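You operate a simulated robot arm through the tools that you are given. There is no shell and no other tool. Be economical: measure what you need, move in short steps, check, and stop when the job is done.

You run a simulated robot arm. Do the job below in one go: nothing can be reset, and whatever is moved stays where it is left.

TASK
Spin the salad dry and drain its water into the cup that the recipe card names.
Fine: stand the cup under the spout; shut the blue switch after.
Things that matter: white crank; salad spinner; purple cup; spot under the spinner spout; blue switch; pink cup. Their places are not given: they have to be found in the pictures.

Only the result counts: the job must be done as asked and must still hold three seconds after the hand-in. Knocking over, shifting, dropping, spilling or breaking anything else fails it.

THE ROBOT
A 7-joint arm with a two-finger parallel gripper, fixed in place. Base frame: the origin is at the foot of the arm, x ahead of it, y to its left, z up; the work surface is at about z = 92. Lengths are in cm, angles in degrees, forces in N, time in s.
With the tool pointing down near the work surface it reaches from about 28 to 68 cm from the base axis. Its first joint turns from -66.0 to 66.0 degrees. Payload 1.57 kg.
The TCP is the grasp point between the finger pads, 3 cm short of the fingertips. In the tool frame z runs along the fingers and y along their closing line. Largest opening 11 cm; finger width 2.4, thickness 1.2; the body of the gripper, 4.8 by 11.2 cm, starts 7.8 cm behind the TCP.
Orientation is that of the tool frame in the base frame, as [roll, pitch, yaw] about the fixed x, y, z axes, in that order (R = Rz(yaw) Ry(pitch) Rx(roll)). With the fingers straight down and closing along the base's y, the tool's x points along the base's -x, its y along +y and its z along -z.

THE INTERFACE
- The arm moves only by the tool apply_moves. Its argument "moves" is a list that holds one entry, the list of rows, each a list of 7 numbers: the shift along the tool's x, y, z in m, then the turn, a rotation vector about the tool's x, y, z in degrees, then the closure, from 0 (fully open) to 1 (shut). In form: [[[x, y, z, rx, ry, rz, gripper], ...]]. A call has 1 to 8 rows; each row is the pose to reach, as a shift and turn from the pose commanded when the call began, along the tool's axes at that moment. Each row takes 0.2 s and may step no farther than 5 cm and 8.6 degrees from the row before; otherwise, or with a gripper value out of range, the whole call is refused. Where a pose cannot be reached the arm comes as near as it can. A force on the tool above 90 N (or 10 N above the force at the start of the call, whichever is more), or a blocked arm, ends the call early, and 0.2 s more pass. The fingers move at their own pace (about 10.8 cm/s each) and stop on an object; they squeeze with about 33 N. The grip force told is the motor's: it shows also when the fingers shut on nothing. Time passes only in rows, and 0.2 s behind the last, so rows that repeat a pose let the fingers close. The reply holds the time, the measured pose of the TCP, the force on the tool along the base axes, the opening and the grip force, in the units named above and with some noise.
- Cameras (640 x 400 px; columns grow to the right, rows downward): "scene" is fixed at [16.57, -38.42, 141.68]; the picture's right is [0.80, -0.60, 0.00], its down [-0.35, -0.47, -0.81] and it looks along [0.49, 0.65, -0.59] (base axes); focal length 256 px, centre (320, 200). "wrist" rides on the gripper at [-3.6, 0, -8] in the tool frame; the picture's right is [0.00, -1.00, 0.00], its down [0.97, 0.00, -0.24] and it looks along [0.24, 0.00, 0.97] (tool axes); focal length 218 px, centre (320, 200).
- camera(camera): a new picture of that camera. It takes no simulated time.
- pixel_to_xyz(camera, pixels): for up to 12 pixels [column, row] of the newest picture of that camera ("zoom" is the newest enlarged one), the place [x, y, z] in the base frame of the surface seen there, good to about 0.3 cm, but the place of the scene camera against the robot may be out by one fixed shift of up to 1.8 cm in any direction. It takes no simulated time.
- inspect(camera, box): a new picture of the part [left, top, right, bottom] of that camera's present view, enlarged. It takes no simulated time.
- hand_in(): hands the job in; it is judged then, once.

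Work in short steps. Measure before you move; look again where a grasp or a placing could have gone wrong, and mend it. You have 80 turns and 46 pictures in all, those below and enlarged ones among them. Open the gripper and draw the arm clear of the work before you hand the job in, unless the task says otherwise; then end with one line.

The tools are called after "Emit:" as a command line: name --argument value ..., lists and objects as JSON in quotes. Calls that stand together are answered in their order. apply_moves: Moves the arm, as the interface text tells. Its arguments: {"type":"object","properties":{"moves":{"type":"array"}},"required":["moves"]} The other tools are called the same way: camera (camera) takes a picture; pixel_to_xyz (camera, pixels) gives the place of the surface under pixels of a picture; inspect (camera, box) takes an enlarged picture of a part of a camera's view; hand_in () hands the job in.

At the start:

```text
time_s: 0.0
eef_pos: [37.28, 9.15, 125.35]
tcp_rot: [-180.0, 0.0, -179.9]
ft_force: [-0.4, -0.1, 0.5]
opening: 10.99
finger_force: 0.2
```

scene: 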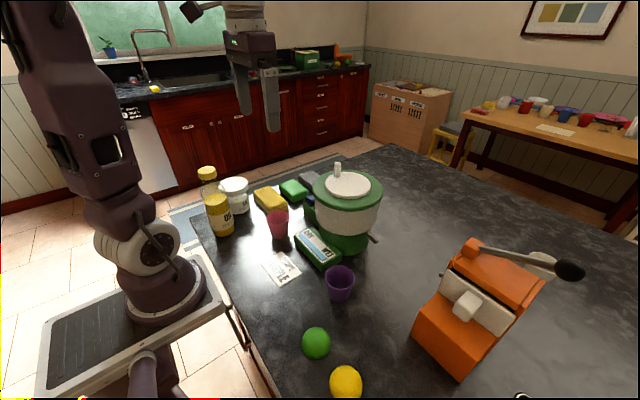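
wrist: 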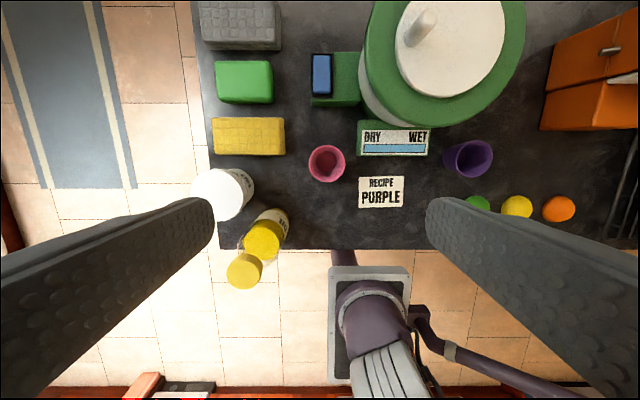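

The recipe card in the wrist picture at (381,191) reads PURPLE. I'll enlarge the spinner in both views to find the spout, crank and switch.

Emit:
inspect --camera "scene" --box '[240, 150, 400, 310]'

Emit:
inspect --camera "wrist" --box '[290, 0, 550, 220]'

```text
2.50 times, centred on (320, 230) of scene
```

zoom: 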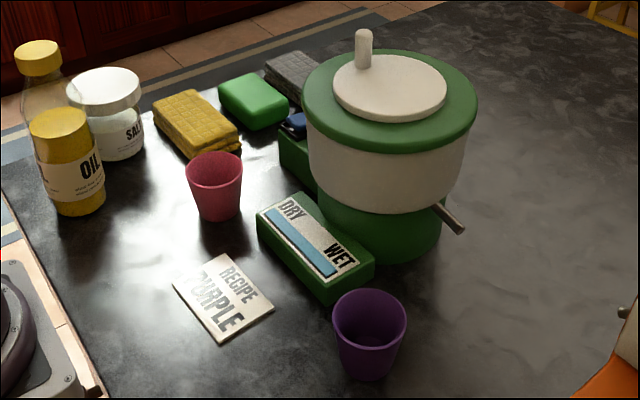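

```text
1.82 times, centred on (420, 110) of wrist
```

zoom: 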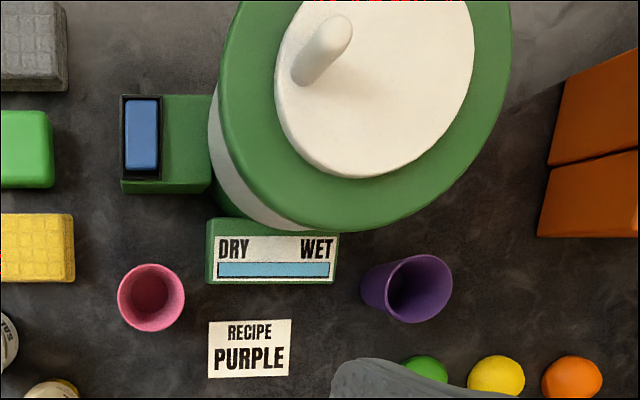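

Measuring spout, cup, crank and switch in both views; comparing common points gives the scene camera's shift.

Emit:
pixel_to_xyz --camera "scene" --pixels '[[375, 240], [372, 237], [368, 233], [336, 164], [337, 169], [365, 182], [313, 200], [340, 273], [324, 278], [354, 278], [345, 174], [284, 263]]'

Emit:
pixel_to_xyz --camera "wrist" --pixels '[[429, 15], [413, 40], [460, 40], [321, 75], [490, 155], [450, 158], [472, 170], [381, 191], [327, 162], [344, 80], [394, 148], [500, 40]]'

Emit:
inspect --camera "scene" --box '[290, 150, 390, 212]'

```text
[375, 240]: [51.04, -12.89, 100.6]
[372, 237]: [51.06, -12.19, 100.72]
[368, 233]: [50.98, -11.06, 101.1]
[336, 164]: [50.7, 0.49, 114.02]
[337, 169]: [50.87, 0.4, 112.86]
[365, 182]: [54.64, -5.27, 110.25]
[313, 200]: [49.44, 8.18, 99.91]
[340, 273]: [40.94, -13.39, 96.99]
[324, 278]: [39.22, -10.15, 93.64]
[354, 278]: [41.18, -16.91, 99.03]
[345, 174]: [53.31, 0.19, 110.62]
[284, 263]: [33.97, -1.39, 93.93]
```

```text
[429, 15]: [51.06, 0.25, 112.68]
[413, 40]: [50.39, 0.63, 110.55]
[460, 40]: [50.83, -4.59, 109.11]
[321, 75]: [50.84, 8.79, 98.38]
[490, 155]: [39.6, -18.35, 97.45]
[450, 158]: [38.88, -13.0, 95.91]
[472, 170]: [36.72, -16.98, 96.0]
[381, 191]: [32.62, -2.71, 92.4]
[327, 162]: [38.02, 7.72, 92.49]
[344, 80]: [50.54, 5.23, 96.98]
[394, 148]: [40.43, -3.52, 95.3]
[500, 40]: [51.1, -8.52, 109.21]
```

```text
6.40 times, centred on (340, 181) of scene
```

zoom: 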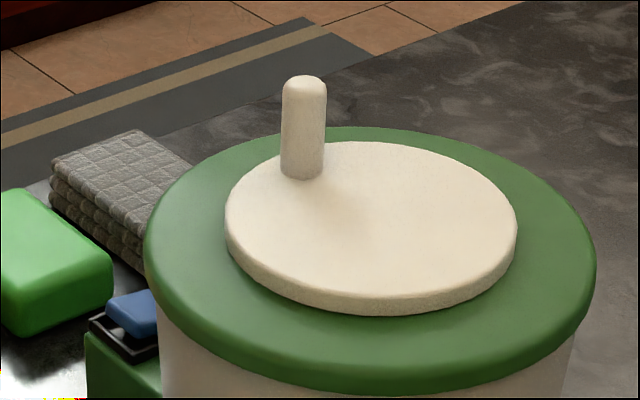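

Scene heights seem about 1.3 cm too high. I move the wrist over the spinner's spout side for a more accurate look (fingertips stay above z 121, above the knob at 113).

Emit:
apply_moves --moves '[[[-0.028, -0.035, -0.004, 0, 0, 0, 0], [-0.056, -0.07, -0.008, 0, 0, 0, 0], [-0.084, -0.105, -0.012, 0, 0, 0, 0], [-0.112, -0.14, -0.016, 0, 0, 0, 0], [-0.14, -0.175, -0.02, 0, 0, 0, 0], [-0.14, -0.175, -0.02, 0, 0, 0, 0]]]'

Emit:
camera --camera "wrist"

```text
time_s: 1.4
eef_pos: [51.08, -8.42, 127.14]
tcp_rot: [-179.9, 0.0, -179.9]
ft_force: [-0.5, 0.0, 0.5]
opening: 11.0
finger_force: 0.1
```

```text
40 pictures are left
```

wrist: 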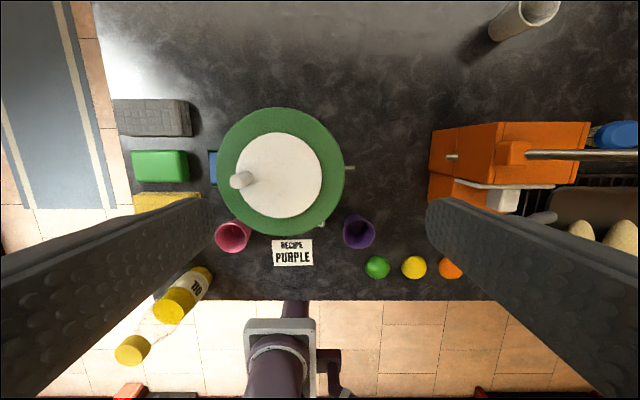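

The spout tip shows at (352,168), just past the lid's right edge (345,168). Measuring these.

Emit:
inspect --camera "wrist" --box '[200, 90, 400, 270]'

Emit:
pixel_to_xyz --camera "wrist" --pixels '[[353, 168], [349, 168], [342, 170], [219, 170], [281, 110], [281, 232], [238, 175], [321, 175], [281, 134], [281, 216], [236, 181], [358, 225]]'

```text
2.22 times, centred on (300, 180) of wrist
```

zoom: 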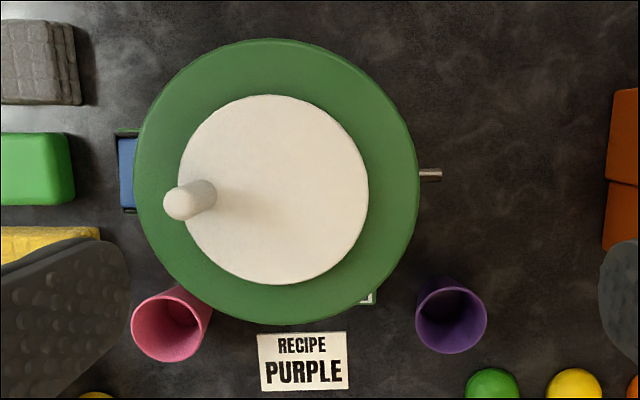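

```text
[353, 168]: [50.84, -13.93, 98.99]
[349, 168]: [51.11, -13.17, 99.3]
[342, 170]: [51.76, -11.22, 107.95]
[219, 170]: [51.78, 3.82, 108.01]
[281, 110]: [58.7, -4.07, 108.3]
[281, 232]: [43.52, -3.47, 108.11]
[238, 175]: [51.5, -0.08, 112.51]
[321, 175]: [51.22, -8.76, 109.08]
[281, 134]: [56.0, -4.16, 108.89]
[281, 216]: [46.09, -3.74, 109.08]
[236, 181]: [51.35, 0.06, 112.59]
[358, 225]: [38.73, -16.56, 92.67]
```

Spinner centre ≈ (51.2,-3.75), knob at (51.2,0.0), radius 3.8, knob top z 112.6; spout tip ≈ (51,-14.1,98.7), lid edge y=-11.4. I go over the purple cup while turning the tool 90° so the fingers close along x.

Emit:
apply_moves --moves '[[[0.015, -0.01, 0, 0, 0, 8.5, 0], [0.03, -0.02, 0, 0, 0, 17, 0], [0.045, -0.03, 0, 0, 0, 25.5, 0], [0.06, -0.04, 0, 0, 0, 34, 0], [0.075, -0.05, 0, 0, 0, 42.5, 0], [0.09, -0.06, 0, 0, 0, 51, 0], [0.105, -0.07, 0, 0, 0, 59.5, 0], [0.116, -0.075, 0, 0, 0, 68, 0]]]'

Emit:
apply_moves --moves '[[[0, 0, 0.02, 0, 0, 8, 0], [0, 0, 0.04, 0, 0, 16, 0], [0, 0, 0.06, 0, 0, 22, 0], [0, 0, 0.08, 0, 0, 22, 0], [0, 0, 0.08, 0, 0, 22, 0]]]'

Emit:
camera --camera "wrist"

```text
time_s: 3.2
eef_pos: [39.7, -15.88, 127.4]
tcp_rot: [180.0, 0.1, 111.9]
ft_force: [1.3, 0.0, 0.1]
opening: 10.99
finger_force: 0.1
```

```text
time_s: 4.4
eef_pos: [39.7, -15.76, 119.22]
tcp_rot: [-180.0, 0.0, 90.1]
ft_force: [0.7, 0.5, -0.2]
opening: 10.98
finger_force: 0.0
```

```text
38 pictures are left
```

wrist: 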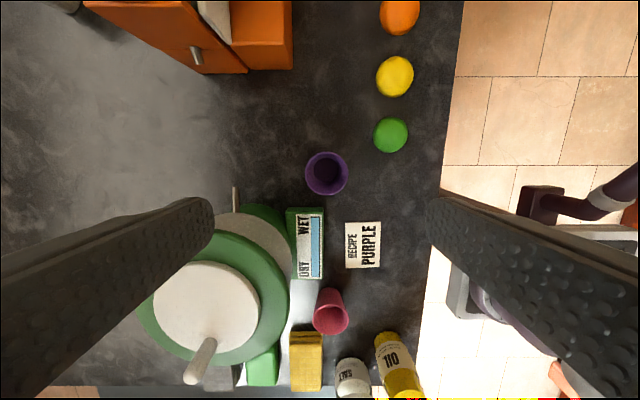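

Cup is at (326,174), green ball at (391,135). Measuring rim, floor and the ball.

Emit:
inspect --camera "wrist" --box '[220, 110, 420, 260]'

Emit:
pixel_to_xyz --camera "wrist" --pixels '[[306, 173], [346, 173], [326, 154], [326, 193], [326, 172], [391, 135], [374, 135], [235, 190], [235, 196], [235, 208], [307, 170], [345, 170]]'

```text
2.67 times, centred on (320, 185) of wrist
```

zoom: 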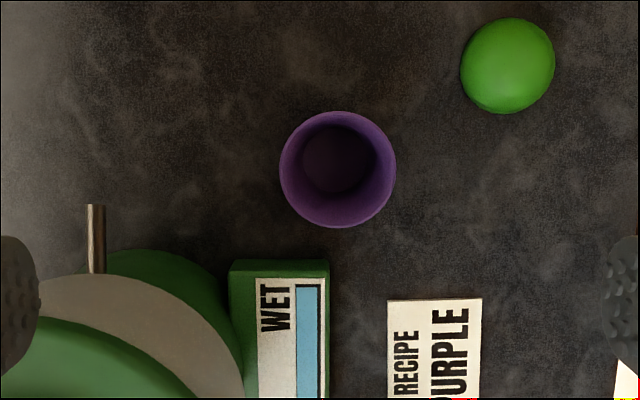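

```text
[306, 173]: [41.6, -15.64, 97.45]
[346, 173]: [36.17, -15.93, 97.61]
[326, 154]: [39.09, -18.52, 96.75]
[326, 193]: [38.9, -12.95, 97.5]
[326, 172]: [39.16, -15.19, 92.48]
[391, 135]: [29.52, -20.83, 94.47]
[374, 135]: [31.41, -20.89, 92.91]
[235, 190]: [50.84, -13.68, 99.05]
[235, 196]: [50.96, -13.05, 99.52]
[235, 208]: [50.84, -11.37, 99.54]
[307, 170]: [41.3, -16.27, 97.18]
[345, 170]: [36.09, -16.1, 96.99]
```

Cup rim centre ≈ (38.9,-15.75), rim z≈97.5, radius 2.9; spout underside ≈ 98.3. I descend around it with a 15° lean (hand toward -y) so the hand will later clear the lid.

Emit:
apply_moves --moves '[[[0, -0.004, 0.04, 0, 5, 0, 0], [0, -0.008, 0.08, 0, 10, 0, 0], [0, -0.008, 0.12, 0, 15, 0, 0], [0, -0.008, 0.16, 0, 15, 0, 0], [0, -0.008, 0.19, 0, 15, 0, 0], [0, -0.008, 0.19, 0, 15, 0, 0]]]'

Emit:
camera --camera "wrist"

```text
time_s: 5.8
eef_pos: [38.96, -15.72, 100.09]
tcp_rot: [-180.0, -15.0, 89.9]
ft_force: [-0.2, -0.3, -0.4]
opening: 11.01
finger_force: 0.0
```

```text
36 pictures are left
```

wrist: 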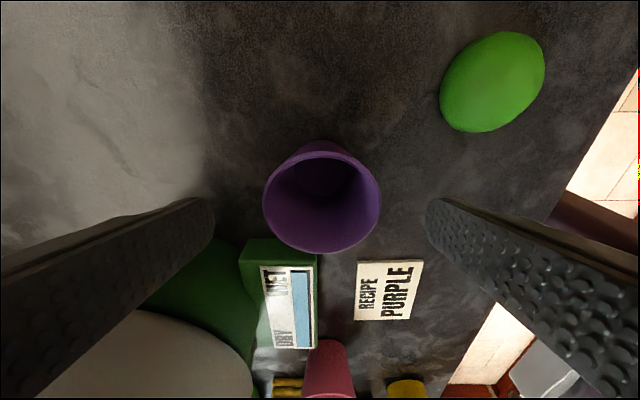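

The cup at (322,196) is centred between the fingers. I lower 4.2 cm vertically (tool-frame split by the 15° lean), then close.

Emit:
apply_moves --moves '[[[-0.0055, 0, 0.0203, 0, 0, 0, 0], [-0.0109, 0, 0.0406, 0, 0, 0, 0], [-0.0109, 0, 0.0406, 0, 0, 0, 0.5], [-0.0109, 0, 0.0406, 0, 0, 0, 1], [-0.0109, 0, 0.0406, 0, 0, 0, 1], [-0.0109, 0, 0.0406, 0, 0, 0, 1]]]'

```text
time_s: 7.2
eef_pos: [39.01, -15.58, 96.07]
tcp_rot: [180.0, -15.0, 90.0]
ft_force: [-0.4, -0.2, 1.1]
opening: 5.04
finger_force: 33.0
```

Gripped at 5.04 cm. Before carrying, I check the orange machine's near edge for clearance.

Emit:
pixel_to_xyz --camera "scene" --pixels '[[416, 315], [445, 270], [466, 245], [478, 245], [540, 285], [440, 290]]'

Emit:
apply_moves --moves '[[[0.0026, 0, -0.0097, 0, 0, 0, 1], [0.0052, 0, -0.0193, 0, 0, 0, 1], [0.0052, 0, -0.0193, 0, 0, 0, 1]]]'

Emit:
camera --camera "scene"

```text
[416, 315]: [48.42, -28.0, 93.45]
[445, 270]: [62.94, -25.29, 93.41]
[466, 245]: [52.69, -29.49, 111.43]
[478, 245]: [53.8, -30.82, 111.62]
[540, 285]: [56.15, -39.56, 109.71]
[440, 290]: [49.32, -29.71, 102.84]
```

```text
time_s: 8.0
eef_pos: [38.76, -15.63, 98.09]
tcp_rot: [180.0, -15.0, 90.1]
ft_force: [0.3, 0.1, -0.8]
opening: 5.08
finger_force: 33.0
```

```text
35 pictures are left
```

scene: 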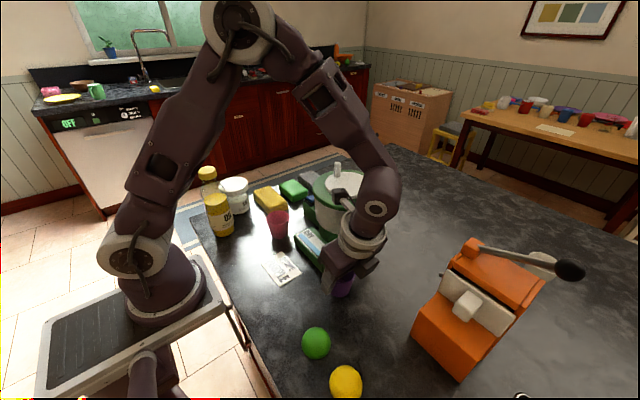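

Orange machine's near face is at y≈-28..-29.5, so I carry the cup along x at y≈-18.6, 2 cm up, to stand in front of the spout.

Emit:
apply_moves --moves '[[[-0.0145, 0.015, -0.0039, 0, 0, 0, 1], [-0.029, 0.045, -0.0078, 0, 0, 0, 1], [-0.029, 0.075, -0.0078, 0, 0, 0, 1], [-0.029, 0.1, -0.0078, 0, 0, 0, 1], [-0.029, 0.121, -0.0078, 0, 0, 0, 1], [-0.029, 0.121, -0.0078, 0, 0, 0, 1]]]'

Emit:
camera --camera "wrist"

Emit:
camera --camera "scene"

```text
time_s: 9.4
eef_pos: [51.02, -18.78, 97.94]
tcp_rot: [179.9, -15.1, 90.1]
ft_force: [0.5, 0.7, -0.6]
opening: 5.04
finger_force: 33.2
```

```text
34 pictures are left
```

wrist: 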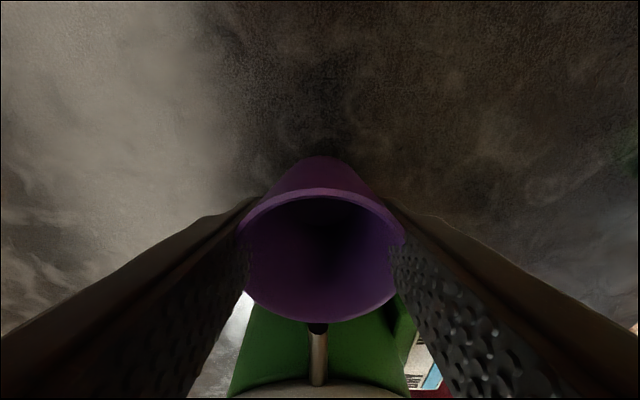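

```text
33 pictures are left
```

scene: 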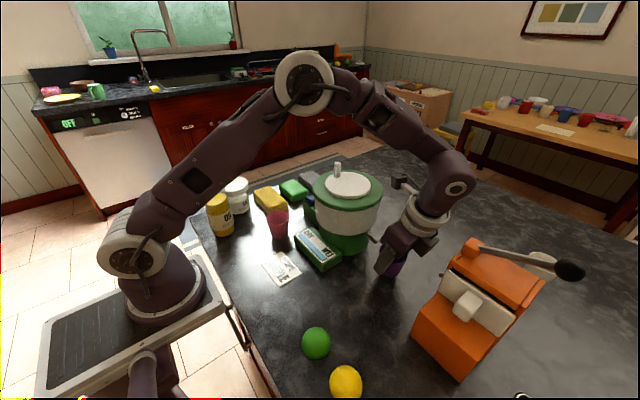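

The spout at (318,345) is aligned with the cup (centre col ~320). Measuring spout and rim from here.

Emit:
pixel_to_xyz --camera "wrist" --pixels '[[318, 330], [318, 340], [318, 360], [320, 317], [320, 192], [240, 240], [400, 240]]'

Emit:
inspect --camera "scene" --box '[340, 210, 440, 290]'

```text
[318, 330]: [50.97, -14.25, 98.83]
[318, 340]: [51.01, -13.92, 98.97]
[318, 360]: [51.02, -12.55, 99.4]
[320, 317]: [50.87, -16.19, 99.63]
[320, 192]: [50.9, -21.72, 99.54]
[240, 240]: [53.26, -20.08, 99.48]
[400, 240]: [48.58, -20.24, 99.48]
```

```text
5.00 times, centred on (390, 250) of scene
```

zoom: 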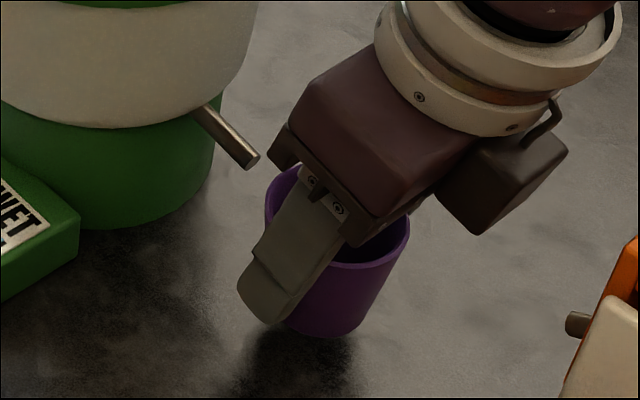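

Spout tip ≈ (51,-14.3, ~98.5); cup centre is (50.9,-18.95), rim 99.5. I lower 1.75 cm (a hair above the table), then look before sliding under.

Emit:
apply_moves --moves '[[[-0.0023, 0, 0.0085, 0, 0, 0, 1], [-0.0045, 0, 0.0169, 0, 0, 0, 1], [-0.0045, 0, 0.0169, 0, 0, 0, 1]]]'

Emit:
inspect --camera "scene" --box '[340, 210, 440, 290]'

```text
time_s: 10.2
eef_pos: [50.94, -18.79, 96.23]
tcp_rot: [180.0, -15.0, 90.1]
ft_force: [0.2, -0.4, -0.6]
opening: 5.06
finger_force: 32.8
```

```text
5.00 times, centred on (390, 250) of scene
```

zoom: 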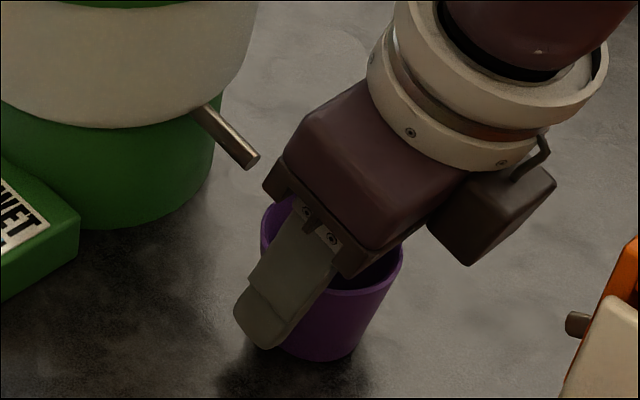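

TCP is 96.2 (grasped at 96.07), so the cup hovers ~1.5 mm. Sliding +y by 4.5 cm under the spout.

Emit:
apply_moves --moves '[[[0.011, 0, 0.0029, 0, 0, 0, 1], [0.022, 0, 0.0059, 0, 0, 0, 1], [0.033, 0, 0.0088, 0, 0, 0, 1], [0.0435, 0, 0.0117, 0, 0, 0, 1], [0.0435, 0, 0.0117, 0, 0, 0, 1]]]'

Emit:
inspect --camera "scene" --box '[330, 200, 430, 280]'

Emit:
camera --camera "wrist"

```text
time_s: 11.4
eef_pos: [50.86, -14.42, 96.38]
tcp_rot: [-179.9, -14.9, 90.0]
ft_force: [1.0, -0.8, -0.2]
opening: 5.09
finger_force: 32.5
```

```text
5.00 times, centred on (380, 240) of scene
```

zoom: 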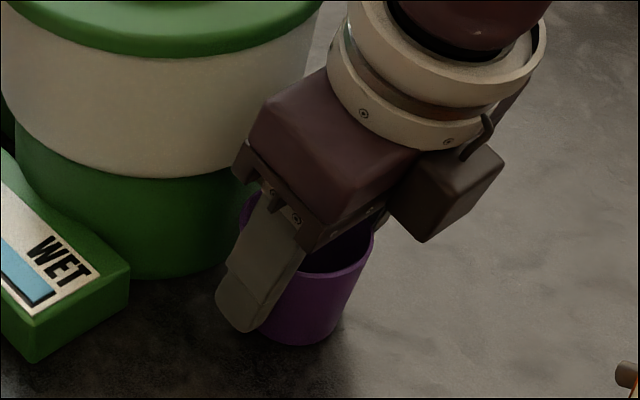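

```text
29 pictures are left
```

wrist: 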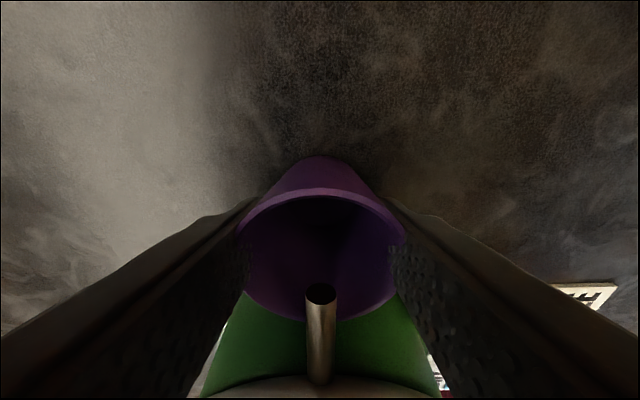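

The spout mouth (321,293) is over the cup. I set the cup down (3 mm lower, 1.5 mm inward), then open.

Emit:
apply_moves --moves '[[[0.0006, 0, 0.0036, 0, 0, 0, 1], [0.0006, 0, 0.0036, 0, 0, 0, 1], [0.0006, 0, 0.0036, 0, 0, 0, 0.3], [0.0006, 0, 0.0036, 0, 0, 0, 0.2], [0.0006, 0, 0.0036, 0, 0, 0, 0.2]]]'

Emit:
camera --camera "wrist"

```text
time_s: 12.6
eef_pos: [51.05, -14.22, 95.95]
tcp_rot: [180.0, -15.0, 89.9]
ft_force: [0.1, -0.1, 0.1]
opening: 8.79
finger_force: 0.0
```

```text
28 pictures are left
```

wrist: 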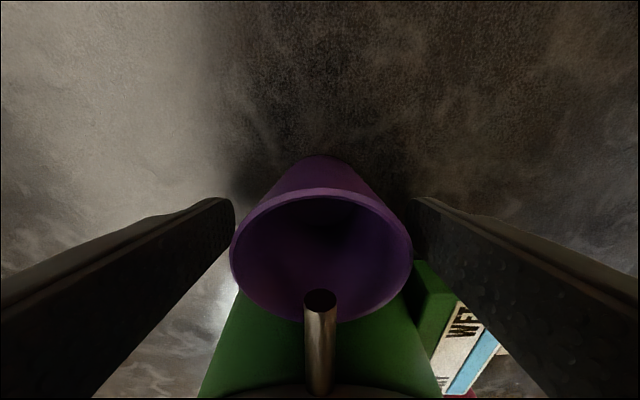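

The cup stands free with the spout over its mouth. I back out 6 cm along -y, then rise 24 cm.

Emit:
apply_moves --moves '[[[-0.029, 0, -0.0078, 0, 0, 0, 0.2], [-0.058, 0, -0.0155, 0, 0, 0, 0.2], [-0.0455, 0, -0.0621, 0, 0, 0, 0.2], [-0.033, 0, -0.1087, 0, 0, 0, 0.2], [-0.0205, 0, -0.1553, 0, 0, 0, 0.2], [-0.008, 0, -0.2019, 0, 0, 0, 0.2], [0.0045, 0, -0.2485, 0, 0, 0, 0.2]]]'

Emit:
apply_moves --moves '[[[0.03, 0, 0.008, 0, -5, 0, 0.4], [0.06, 0, 0.016, 0, -10, 0, 0.4], [0.09, 0, 0.024, 0, -15, 0, 0.4], [0.11, 0, 0.0295, 0, -15, 0, 0.4], [0.11, 0, 0.0295, 0, -15, 0, 0.4]]]'

Emit:
camera --camera "wrist"

Emit:
inspect --camera "scene" --box '[290, 150, 410, 290]'

```text
time_s: 14.2
eef_pos: [50.71, -20.08, 120.05]
tcp_rot: [180.0, -14.9, 89.9]
ft_force: [0.1, 0.5, 0.7]
opening: 8.78
finger_force: 0.1
```

```text
time_s: 15.4
eef_pos: [51.01, -8.77, 120.22]
tcp_rot: [179.9, 0.0, 90.1]
ft_force: [0.0, -0.3, 0.1]
opening: 6.6
finger_force: 0.0
```

```text
27 pictures are left
```

wrist: 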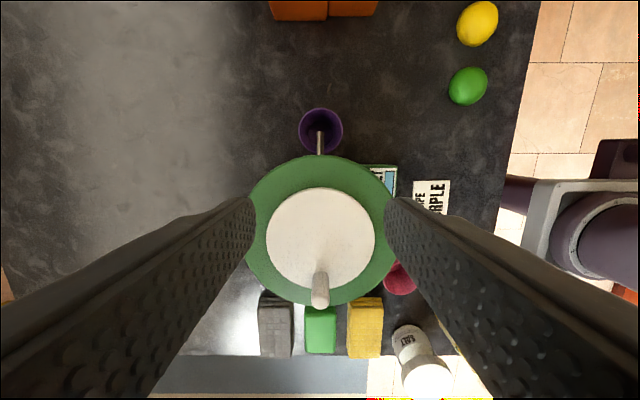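

```text
2.86 times, centred on (350, 220) of scene
```

zoom: 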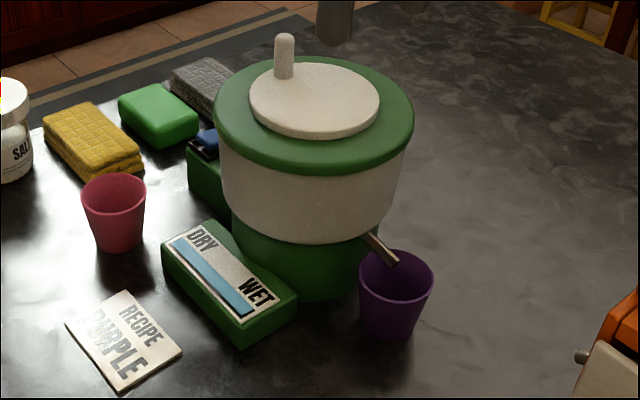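

Cup is right under the spout. Now measuring disc and knob from above.

Emit:
pixel_to_xyz --camera "wrist" --pixels '[[320, 300], [320, 285], [320, 276], [268, 240], [373, 240], [320, 190], [345, 280], [313, 295], [328, 295], [320, 158], [248, 230], [394, 230]]'

Emit:
inspect --camera "wrist" --box '[240, 150, 400, 310]'

```text
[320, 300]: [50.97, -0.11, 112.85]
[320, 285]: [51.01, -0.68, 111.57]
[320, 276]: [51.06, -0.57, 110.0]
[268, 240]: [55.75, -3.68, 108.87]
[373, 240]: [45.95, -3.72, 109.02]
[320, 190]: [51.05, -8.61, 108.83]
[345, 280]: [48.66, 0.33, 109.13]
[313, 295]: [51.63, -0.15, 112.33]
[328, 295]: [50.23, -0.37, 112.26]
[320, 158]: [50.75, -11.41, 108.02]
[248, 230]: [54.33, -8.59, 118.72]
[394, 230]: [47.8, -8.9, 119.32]
```

```text
2.50 times, centred on (320, 230) of wrist
```

zoom: 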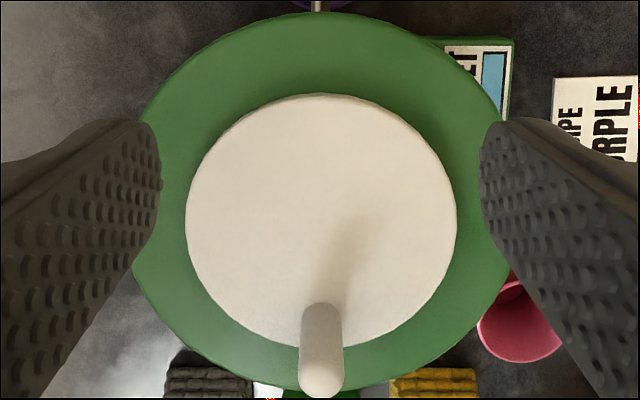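

Disc centre (50.9,-3.75), knob axis ≈ (51.0,0.05), top z≈113, disc z 109. I move above the knob, lower to TCP z≈112.6 and look.

Emit:
apply_moves --moves '[[[0.044, 0, 0, 0, 0, 0, 0.5], [0.088, 0, 0, 0, 0, 0, 0.5], [0.088, 0, 0.04, 0, 0, 0, 0.5], [0.088, 0, 0.076, 0, 0, 0, 0.5], [0.088, 0, 0.076, 0, 0, 0, 0.5]]]'

Emit:
camera --camera "wrist"

```text
time_s: 16.6
eef_pos: [51.06, 0.01, 112.47]
tcp_rot: [180.0, -0.1, 90.0]
ft_force: [-0.1, -0.1, 0.6]
opening: 5.5
finger_force: 0.0
```

```text
24 pictures are left
```

wrist: 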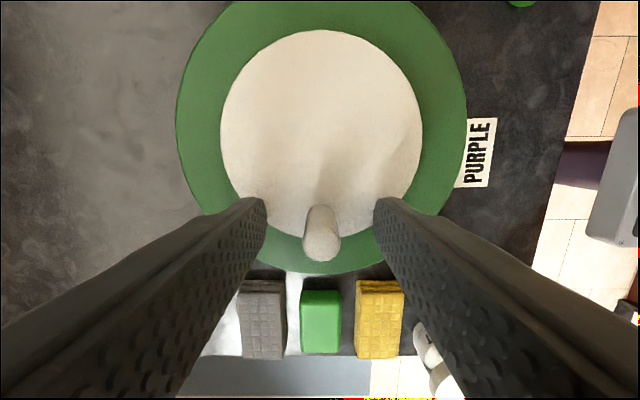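

Knob top at (322,240) sits exactly at the TCP projection. Closing on it.

Emit:
apply_moves --moves '[[[0, 0, 0, 0, 0, 0, 0.9], [0, 0, 0, 0, 0, 0, 1], [0, 0, 0, 0, 0, 0, 1]]]'

Emit:
apply_moves --moves '[[[-0.0013, 0.0098, 0, 0, 0, 0, 1], [-0.0051, 0.019, 0, 0, 0, 0, 1], [-0.0111, 0.0269, 0, 0, 0, 0, 1], [-0.019, 0.0329, 0, 0, 0, 0, 1]]]'

Emit:
camera --camera "wrist"

Emit:
inspect --camera "scene" --box '[290, 150, 410, 290]'

```text
time_s: 17.4
eef_pos: [51.07, 0.16, 112.52]
tcp_rot: [179.9, 0.0, 90.0]
ft_force: [-0.4, -0.2, -4.7]
opening: 1.57
finger_force: 31.6
```

```text
time_s: 18.4
eef_pos: [54.29, -1.82, 112.51]
tcp_rot: [-180.0, 0.0, 90.2]
ft_force: [-7.3, 1.9, 5.1]
opening: 1.58
finger_force: 31.6
```

```text
23 pictures are left
```

wrist: 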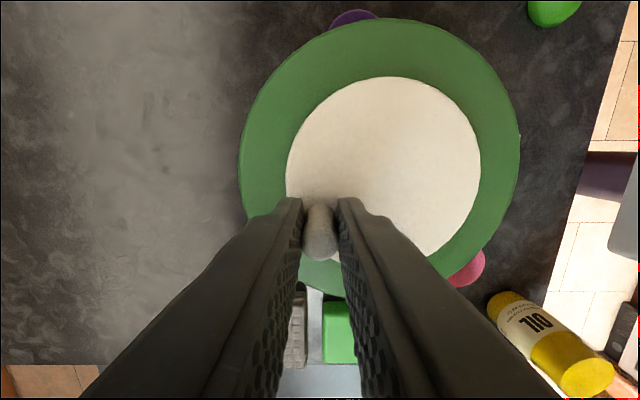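

```text
2.86 times, centred on (350, 220) of scene
```

zoom: 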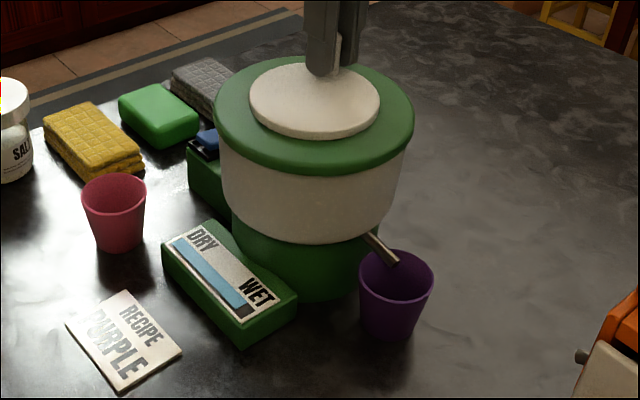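

Blue bar on the gauge shrank from the WET end, so this direction works. Continuing the circle (radius 3.8 cm) by 200°.

Emit:
apply_moves --moves '[[[-0.0157, 0.005, 0, 0, 0, 0, 1], [-0.032, 0.0028, 0, 0, 0, 0, 1], [-0.0459, -0.006, 0, 0, 0, 0, 1], [-0.0547, -0.0199, 0, 0, 0, 0, 1], [-0.0569, -0.0362, 0, 0, 0, 0, 1], [-0.0519, -0.0519, 0, 0, 0, 0, 1], [-0.0408, -0.064, 0, 0, 0, 0, 1], [-0.0256, -0.0703, 0, 0, 0, 0, 1]]]'

Emit:
inspect --camera "scene" --box '[290, 150, 410, 290]'

```text
time_s: 20.2
eef_pos: [47.28, -4.64, 112.4]
tcp_rot: [179.9, 0.0, 90.1]
ft_force: [7.6, -4.4, 0.5]
opening: 1.57
finger_force: 31.2
```

```text
2.86 times, centred on (350, 220) of scene
```

zoom: 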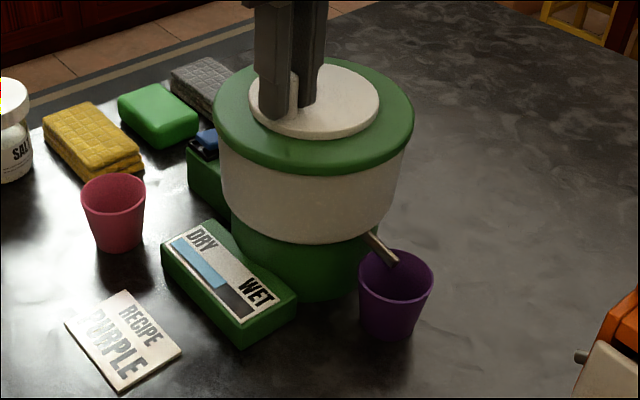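

The bar is down to about 60 % after 260°. Continuing another 200°.

Emit:
apply_moves --moves '[[[0.0164, 0.0007, 0, 0, 0, 0, 1], [0.031, 0.0083, 0, 0, 0, 0, 1], [0.041, 0.0214, 0, 0, 0, 0, 1], [0.0446, 0.0374, 0, 0, 0, 0, 1], [0.041, 0.0535, 0, 0, 0, 0, 1], [0.031, 0.0665, 0, 0, 0, 0, 1], [0.0164, 0.0741, 0, 0, 0, 0, 1], [0, 0.0748, 0, 0, 0, 0, 1]]]'

Emit:
inspect --camera "scene" --box '[290, 150, 410, 290]'

```text
time_s: 22.0
eef_pos: [54.72, -4.53, 112.65]
tcp_rot: [179.7, 0.0, 90.0]
ft_force: [3.2, 3.6, 14.3]
opening: 1.58
finger_force: 31.1
```

```text
2.86 times, centred on (350, 220) of scene
```

zoom: 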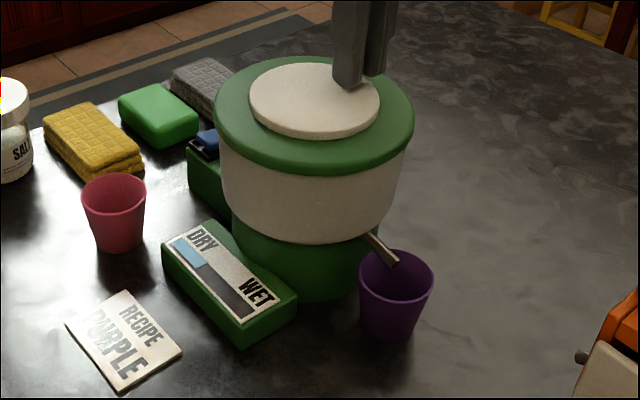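

About a third remains after 460°. Another 200°.

Emit:
apply_moves --moves '[[[-0.0152, -0.0063, 0, 0, 0, 0, 1], [-0.0263, -0.0184, 0, 0, 0, 0, 1], [-0.0313, -0.0341, 0, 0, 0, 0, 1], [-0.0291, -0.0504, 0, 0, 0, 0, 1], [-0.0203, -0.0643, 0, 0, 0, 0, 1], [-0.0064, -0.0731, 0, 0, 0, 0, 1], [0.0099, -0.0753, 0, 0, 0, 0, 1], [0.0256, -0.0703, 0, 0, 0, 0, 1]]]'

Emit:
inspect --camera "scene" --box '[290, 150, 410, 290]'

```text
time_s: 23.8
eef_pos: [47.51, -1.67, 112.4]
tcp_rot: [-179.8, -0.2, 90.1]
ft_force: [-20.6, 2.6, 16.4]
opening: 1.6
finger_force: 31.3
```

```text
2.86 times, centred on (350, 220) of scene
```

zoom: 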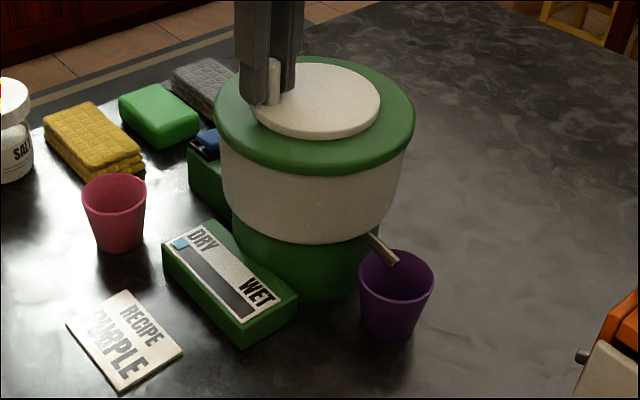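

About 10 % left. Another 125° should finish it.

Emit:
apply_moves --moves '[[[0.0121, 0.0111, 0, 0, 0, 0, 1], [0.0184, 0.0263, 0, 0, 0, 0, 1], [0.0177, 0.0427, 0, 0, 0, 0, 1], [0.0101, 0.0573, 0, 0, 0, 0, 1], [-0.0029, 0.0674, 0, 0, 0, 0, 1]]]'

Emit:
inspect --camera "scene" --box '[290, 150, 410, 290]'

```text
time_s: 25.0
eef_pos: [54.36, -2.24, 112.64]
tcp_rot: [179.9, 0.0, 90.0]
ft_force: [-7.4, 1.9, 6.0]
opening: 1.56
finger_force: 31.1
```

```text
2.86 times, centred on (350, 220) of scene
```

zoom: 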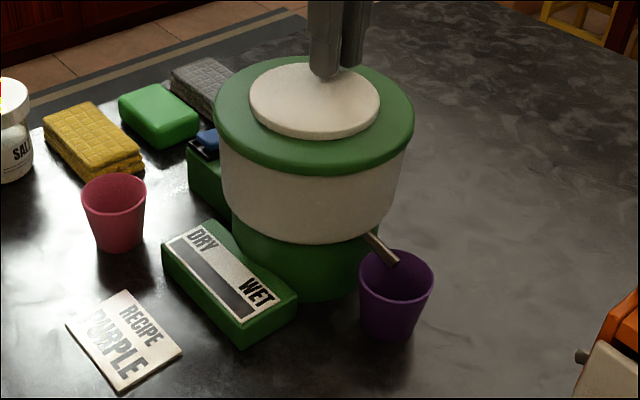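

Gauge shows fully DRY. I open, rise straight up, and move over toward the blue switch to look at it.

Emit:
apply_moves --moves '[[[0, 0, 0, 0, 0, 0, 0.7], [0, 0, 0, 0, 0, 0, 0.6], [0, 0, 0, 0, 0, 0, 0.6], [0, 0, -0.04, 0, 0, 0, 0.6], [0, 0, -0.075, 0, 0, 0, 0.6], [0.04, -0.02, -0.075, 0, 0, 0, 0.6], [0.08, -0.033, -0.075, 0, 0, 0, 0.6], [0.08, -0.033, -0.075, 0, 0, 0, 0.6]]]'

Emit:
camera --camera "wrist"

```text
time_s: 26.8
eef_pos: [51.06, 5.98, 120.22]
tcp_rot: [-180.0, 0.0, 89.9]
ft_force: [0.6, 0.9, -0.1]
opening: 4.42
finger_force: 0.0
```

```text
17 pictures are left
```

wrist: 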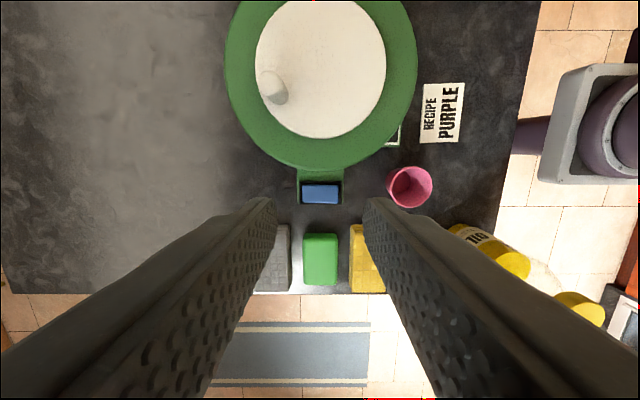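

Blue switch at (321,194). Enlarging and measuring it for its tilt.

Emit:
inspect --camera "wrist" --box '[280, 160, 360, 220]'

Emit:
pixel_to_xyz --camera "wrist" --pixels '[[304, 194], [310, 194], [315, 194], [321, 194], [327, 194], [333, 194], [338, 194], [321, 187], [321, 200], [321, 178], [300, 176], [344, 206]]'

Emit:
inspect --camera "scene" --box '[290, 180, 340, 220]'

```text
6.67 times, centred on (320, 190) of wrist
```

zoom: 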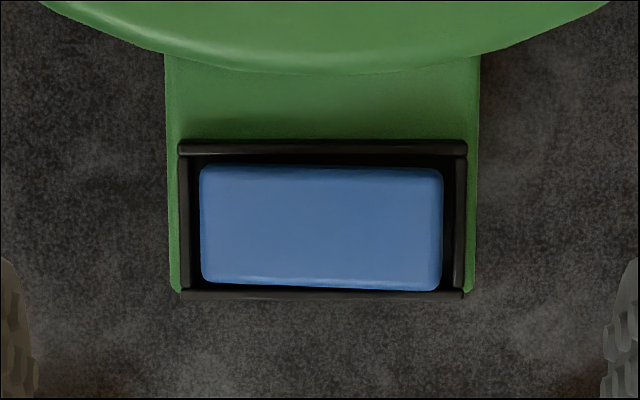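

```text
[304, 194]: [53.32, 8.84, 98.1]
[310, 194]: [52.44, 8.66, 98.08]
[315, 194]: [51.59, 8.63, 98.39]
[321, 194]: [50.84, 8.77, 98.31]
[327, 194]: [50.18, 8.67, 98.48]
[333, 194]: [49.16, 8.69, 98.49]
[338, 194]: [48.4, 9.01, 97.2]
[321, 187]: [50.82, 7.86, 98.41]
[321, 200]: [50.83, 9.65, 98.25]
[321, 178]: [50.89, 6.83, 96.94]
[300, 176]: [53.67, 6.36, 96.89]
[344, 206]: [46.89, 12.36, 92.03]
```

```text
10.00 times, centred on (315, 200) of scene
```

zoom: 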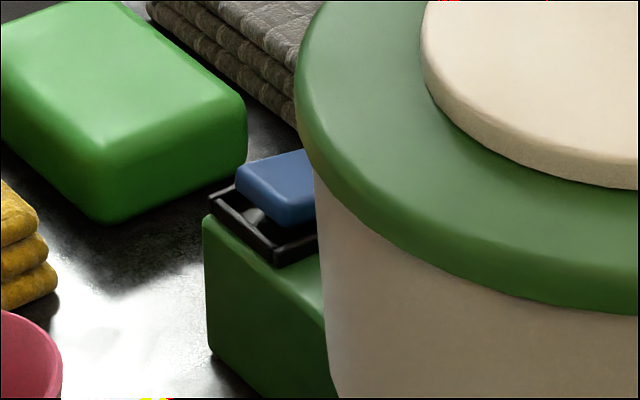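

The rocker spans x 48.5–53.4 at y≈8.75, with its -x end raised (98.5 vs 98.1), so that end must be pressed. I close the fingers, lean the hand 15° toward +y (camera away from the lid), and go to above the -x end.

Emit:
apply_moves --moves '[[[0.0242, -0.0181, 0, 0, -5, 0, 1], [0.0242, -0.0181, 0.01, 0, -10, 0, 1], [0.0242, -0.0181, 0.05, 0, -15, 0, 1], [0.0242, -0.0181, 0.095, 0, -15, 0, 1], [0.0242, -0.0181, 0.14, 0, -15, 0, 1], [0.0242, -0.0181, 0.165, 0, -15, 0, 1], [0.0242, -0.0181, 0.165, 0, -15, 0, 1]]]'

Emit:
inspect --camera "scene" --box '[270, 140, 370, 230]'

Emit:
camera --camera "wrist"

```text
time_s: 28.4
eef_pos: [49.52, 8.34, 103.55]
tcp_rot: [-180.0, 15.0, 90.0]
ft_force: [-0.4, 0.0, -0.8]
opening: 0.0
finger_force: 21.2
```

```text
4.44 times, centred on (320, 185) of scene
```

zoom: 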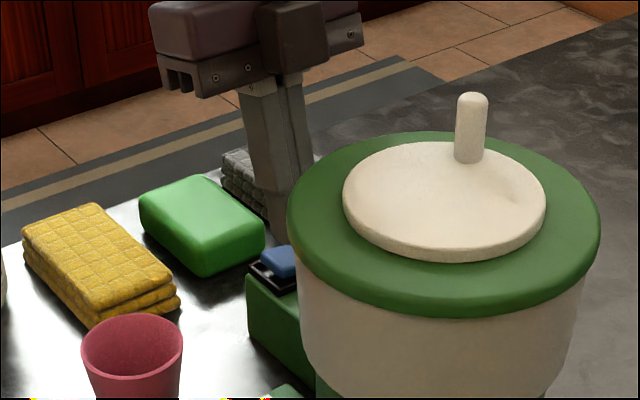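

```text
13 pictures are left
```

wrist: 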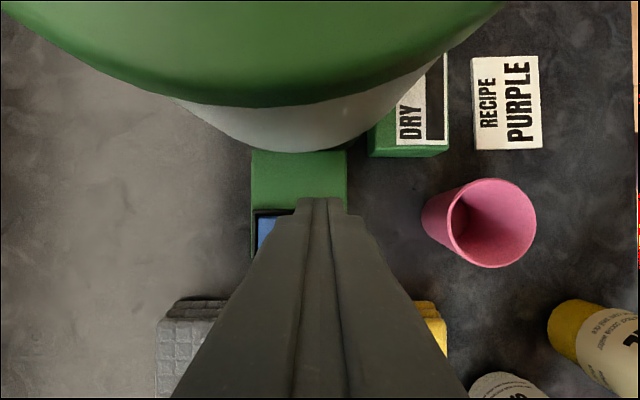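

Fingertip is above the raised end. Pressing down in small steps of base -z, watching the force.

Emit:
apply_moves --moves '[[[0.0039, -0.003, 0.0145, 0, 0, 0, 1], [0.0052, -0.003, 0.0193, 0, 0, 0, 1], [0.0062, -0.003, 0.0232, 0, 0, 0, 1], [0.0062, -0.003, 0.0232, 0, 0, 0, 1]]]'

```text
time_s: 29.4
eef_pos: [49.09, 8.37, 101.34]
tcp_rot: [179.8, 15.0, 90.0]
ft_force: [-11.1, 2.1, 44.0]
opening: 0.0
finger_force: 21.3
```

44 N of contact at z 101.3. I lift off and check the rocker's state.

Emit:
apply_moves --moves '[[[-0.0078, 0, -0.029, 0, 0, 0, 1], [-0.0181, 0, -0.0676, 0, 0, 0, 1], [-0.0285, 0, -0.1063, 0, 0, 0, 1], [-0.0388, 0, -0.1449, 0, 0, 0, 1], [-0.05, 0.01, -0.165, 0, 7.5, 0, 0.8], [-0.06, 0.015, -0.165, 0, 15, 0, 0.6], [-0.06, 0.015, -0.165, 0, 15, 0, 0.6]]]'

Emit:
camera --camera "wrist"

Emit:
inspect --camera "scene" --box '[290, 180, 340, 220]'

```text
time_s: 31.0
eef_pos: [50.41, 6.85, 118.64]
tcp_rot: [180.0, 0.0, 90.1]
ft_force: [0.5, -0.3, 0.1]
opening: 4.41
finger_force: 0.1
```

```text
12 pictures are left
```

wrist: 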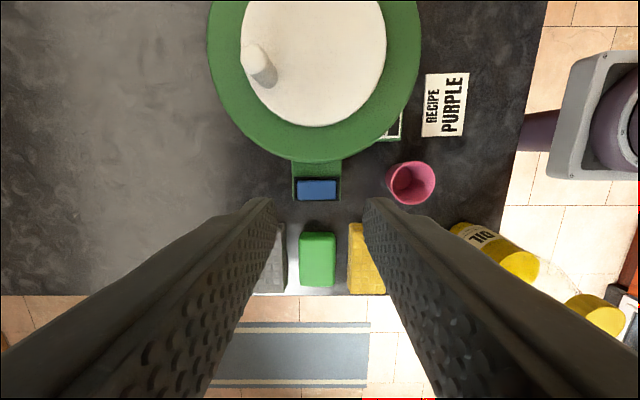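

```text
10.00 times, centred on (315, 200) of scene
```

zoom: 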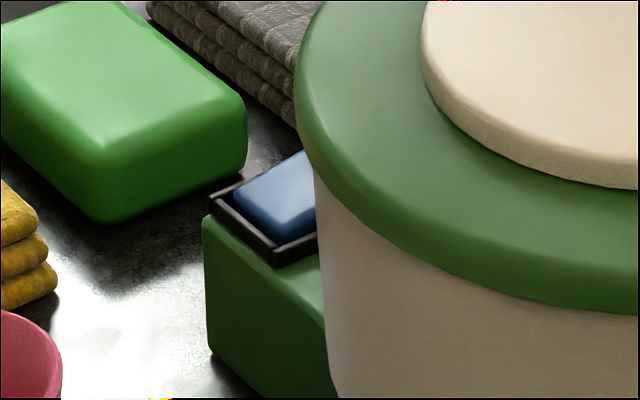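

The rocker has flipped (near end now down in its frame). Checking z along it, and the cup and gauge a last time.

Emit:
pixel_to_xyz --camera "wrist" --pixels '[[302, 190], [310, 190], [318, 190], [326, 190], [332, 190]]'

Emit:
inspect --camera "scene" --box '[290, 190, 410, 290]'

```text
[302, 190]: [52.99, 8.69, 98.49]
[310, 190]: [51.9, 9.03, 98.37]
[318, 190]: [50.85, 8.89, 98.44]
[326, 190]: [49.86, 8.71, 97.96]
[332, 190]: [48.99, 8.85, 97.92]
```

```text
4.00 times, centred on (350, 240) of scene
```

zoom: 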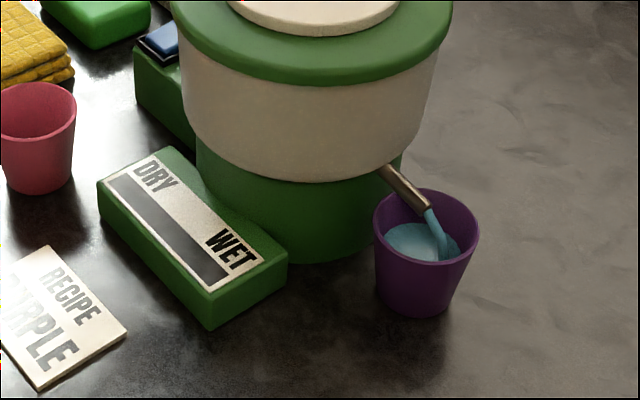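

Flipping it opened the drain: water now flows into the purple cup. I ready the closed fingers above the other (+x) end to shut it once drained, and check the level.

Emit:
apply_moves --moves '[[[0.0155, 0.024, 0.02, 0, -7.5, 0, 1], [0.0155, 0.024, 0.065, 0, -15, 0, 1], [0.0155, 0.024, 0.11, 0, -15, 0, 1], [0.0155, 0.024, 0.151, 0, -15, 0, 1]]]'

Emit:
inspect --camera "scene" --box '[290, 190, 410, 290]'

```text
time_s: 32.0
eef_pos: [52.86, 8.51, 103.36]
tcp_rot: [-180.0, 15.0, 89.9]
ft_force: [0.1, 0.0, 0.0]
opening: 0.0
finger_force: 21.2
```

```text
4.00 times, centred on (350, 240) of scene
```

zoom: 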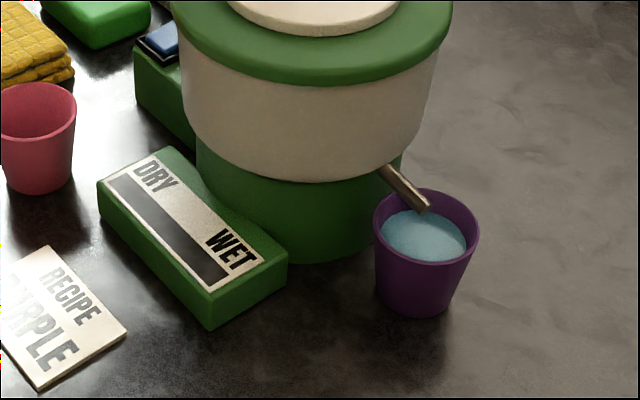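

The flow has stopped and the cup holds the water, not full. Now I press the raised +x end to shut the switch.

Emit:
apply_moves --moves '[[[0.0034, 0, 0.0125, 0, 0, 0, 1], [0.0047, 0, 0.0174, 0, 0, 0, 1], [0.0058, 0, 0.0218, 0, 0, 0, 1], [0.0058, 0, 0.0218, 0, 0, 0, 1]]]'

Emit:
apply_moves --moves '[[[-0.0078, 0, -0.029, 0, 0, 0, 1], [-0.0181, 0, -0.0676, 0, 0, 0, 1], [-0.0285, 0, -0.1063, 0, 0, 0, 1], [-0.0388, 0, -0.1449, 0, 0, 0, 1], [-0.05, 0, -0.165, 0, 7.5, 0, 0.8], [-0.06, 0, -0.165, 0, 15, 0, 0.4], [-0.06, 0, -0.165, 0, 15, 0, 0.4]]]'

Emit:
camera --camera "wrist"

Emit:
inspect --camera "scene" --box '[280, 170, 410, 290]'

```text
time_s: 33.0
eef_pos: [52.97, 8.36, 101.31]
tcp_rot: [179.8, 15.0, 89.9]
ft_force: [-0.9, 1.3, 25.0]
opening: 0.0
finger_force: 21.1
```

```text
time_s: 34.6
eef_pos: [52.8, 6.63, 118.89]
tcp_rot: [-180.0, 0.0, 90.1]
ft_force: [-0.1, 0.3, 0.4]
opening: 6.6
finger_force: 0.1
```

```text
8 pictures are left
```

wrist: 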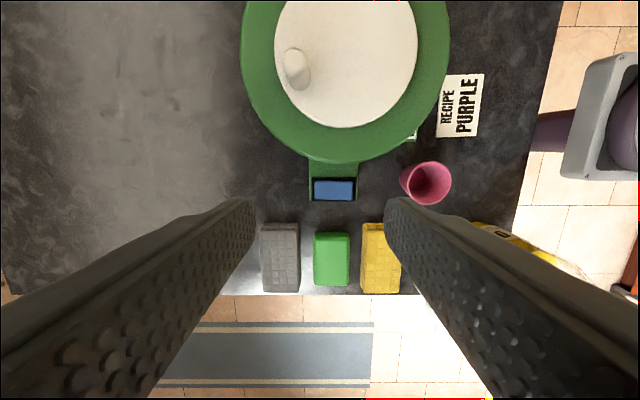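

```text
3.33 times, centred on (345, 230) of scene
```

zoom: 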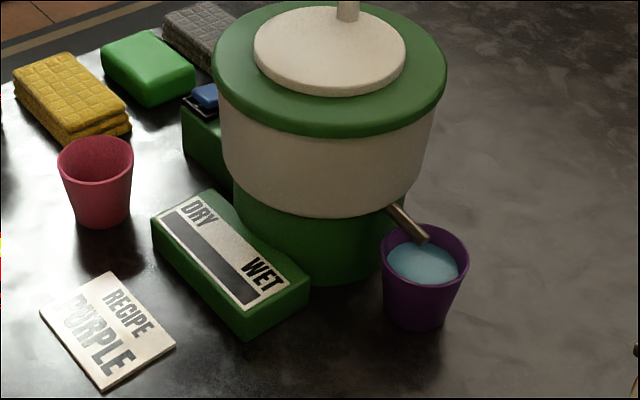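

Rocker's near end looks raised again; confirming by depth and raising the arm clear.

Emit:
pixel_to_xyz --camera "wrist" --pixels '[[317, 190], [322, 190], [334, 190], [346, 190], [351, 190]]'

Emit:
inspect --camera "scene" --box '[290, 180, 340, 220]'

Emit:
apply_moves --moves '[[[0, -0.03, -0.03, 0, 0, 0, 0.2], [0, -0.06, -0.06, 0, 0, 0, 0], [0, -0.06, -0.06, 0, 0, 0, 0]]]'

```text
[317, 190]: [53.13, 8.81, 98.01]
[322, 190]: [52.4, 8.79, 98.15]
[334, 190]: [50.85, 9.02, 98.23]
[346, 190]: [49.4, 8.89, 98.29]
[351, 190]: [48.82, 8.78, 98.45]
```

```text
10.00 times, centred on (315, 200) of scene
```

zoom: 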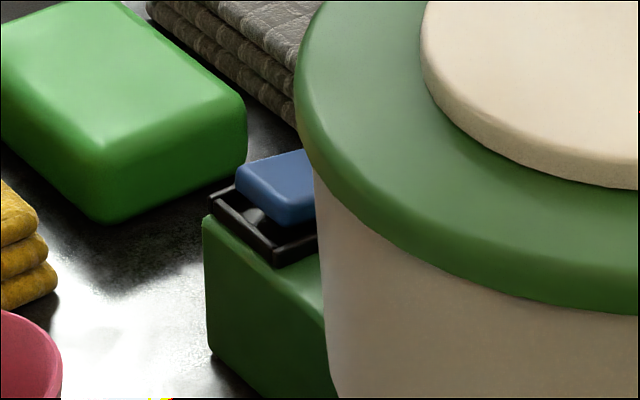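

```text
time_s: 35.4
eef_pos: [47.02, 6.87, 124.85]
tcp_rot: [180.0, 0.1, 90.1]
ft_force: [-0.3, 0.7, 0.1]
opening: 11.01
finger_force: 0.0
```

The switch is back in its shut position, the gauge reads DRY, the water is in the purple cup under the spout, and the arm is clear. Handing in.

Emit:
hand_in

```text
The job is handed in.
```

The salad is spun dry, its water is in the purple cup under the spout, the blue switch is shut, and the job is handed in.
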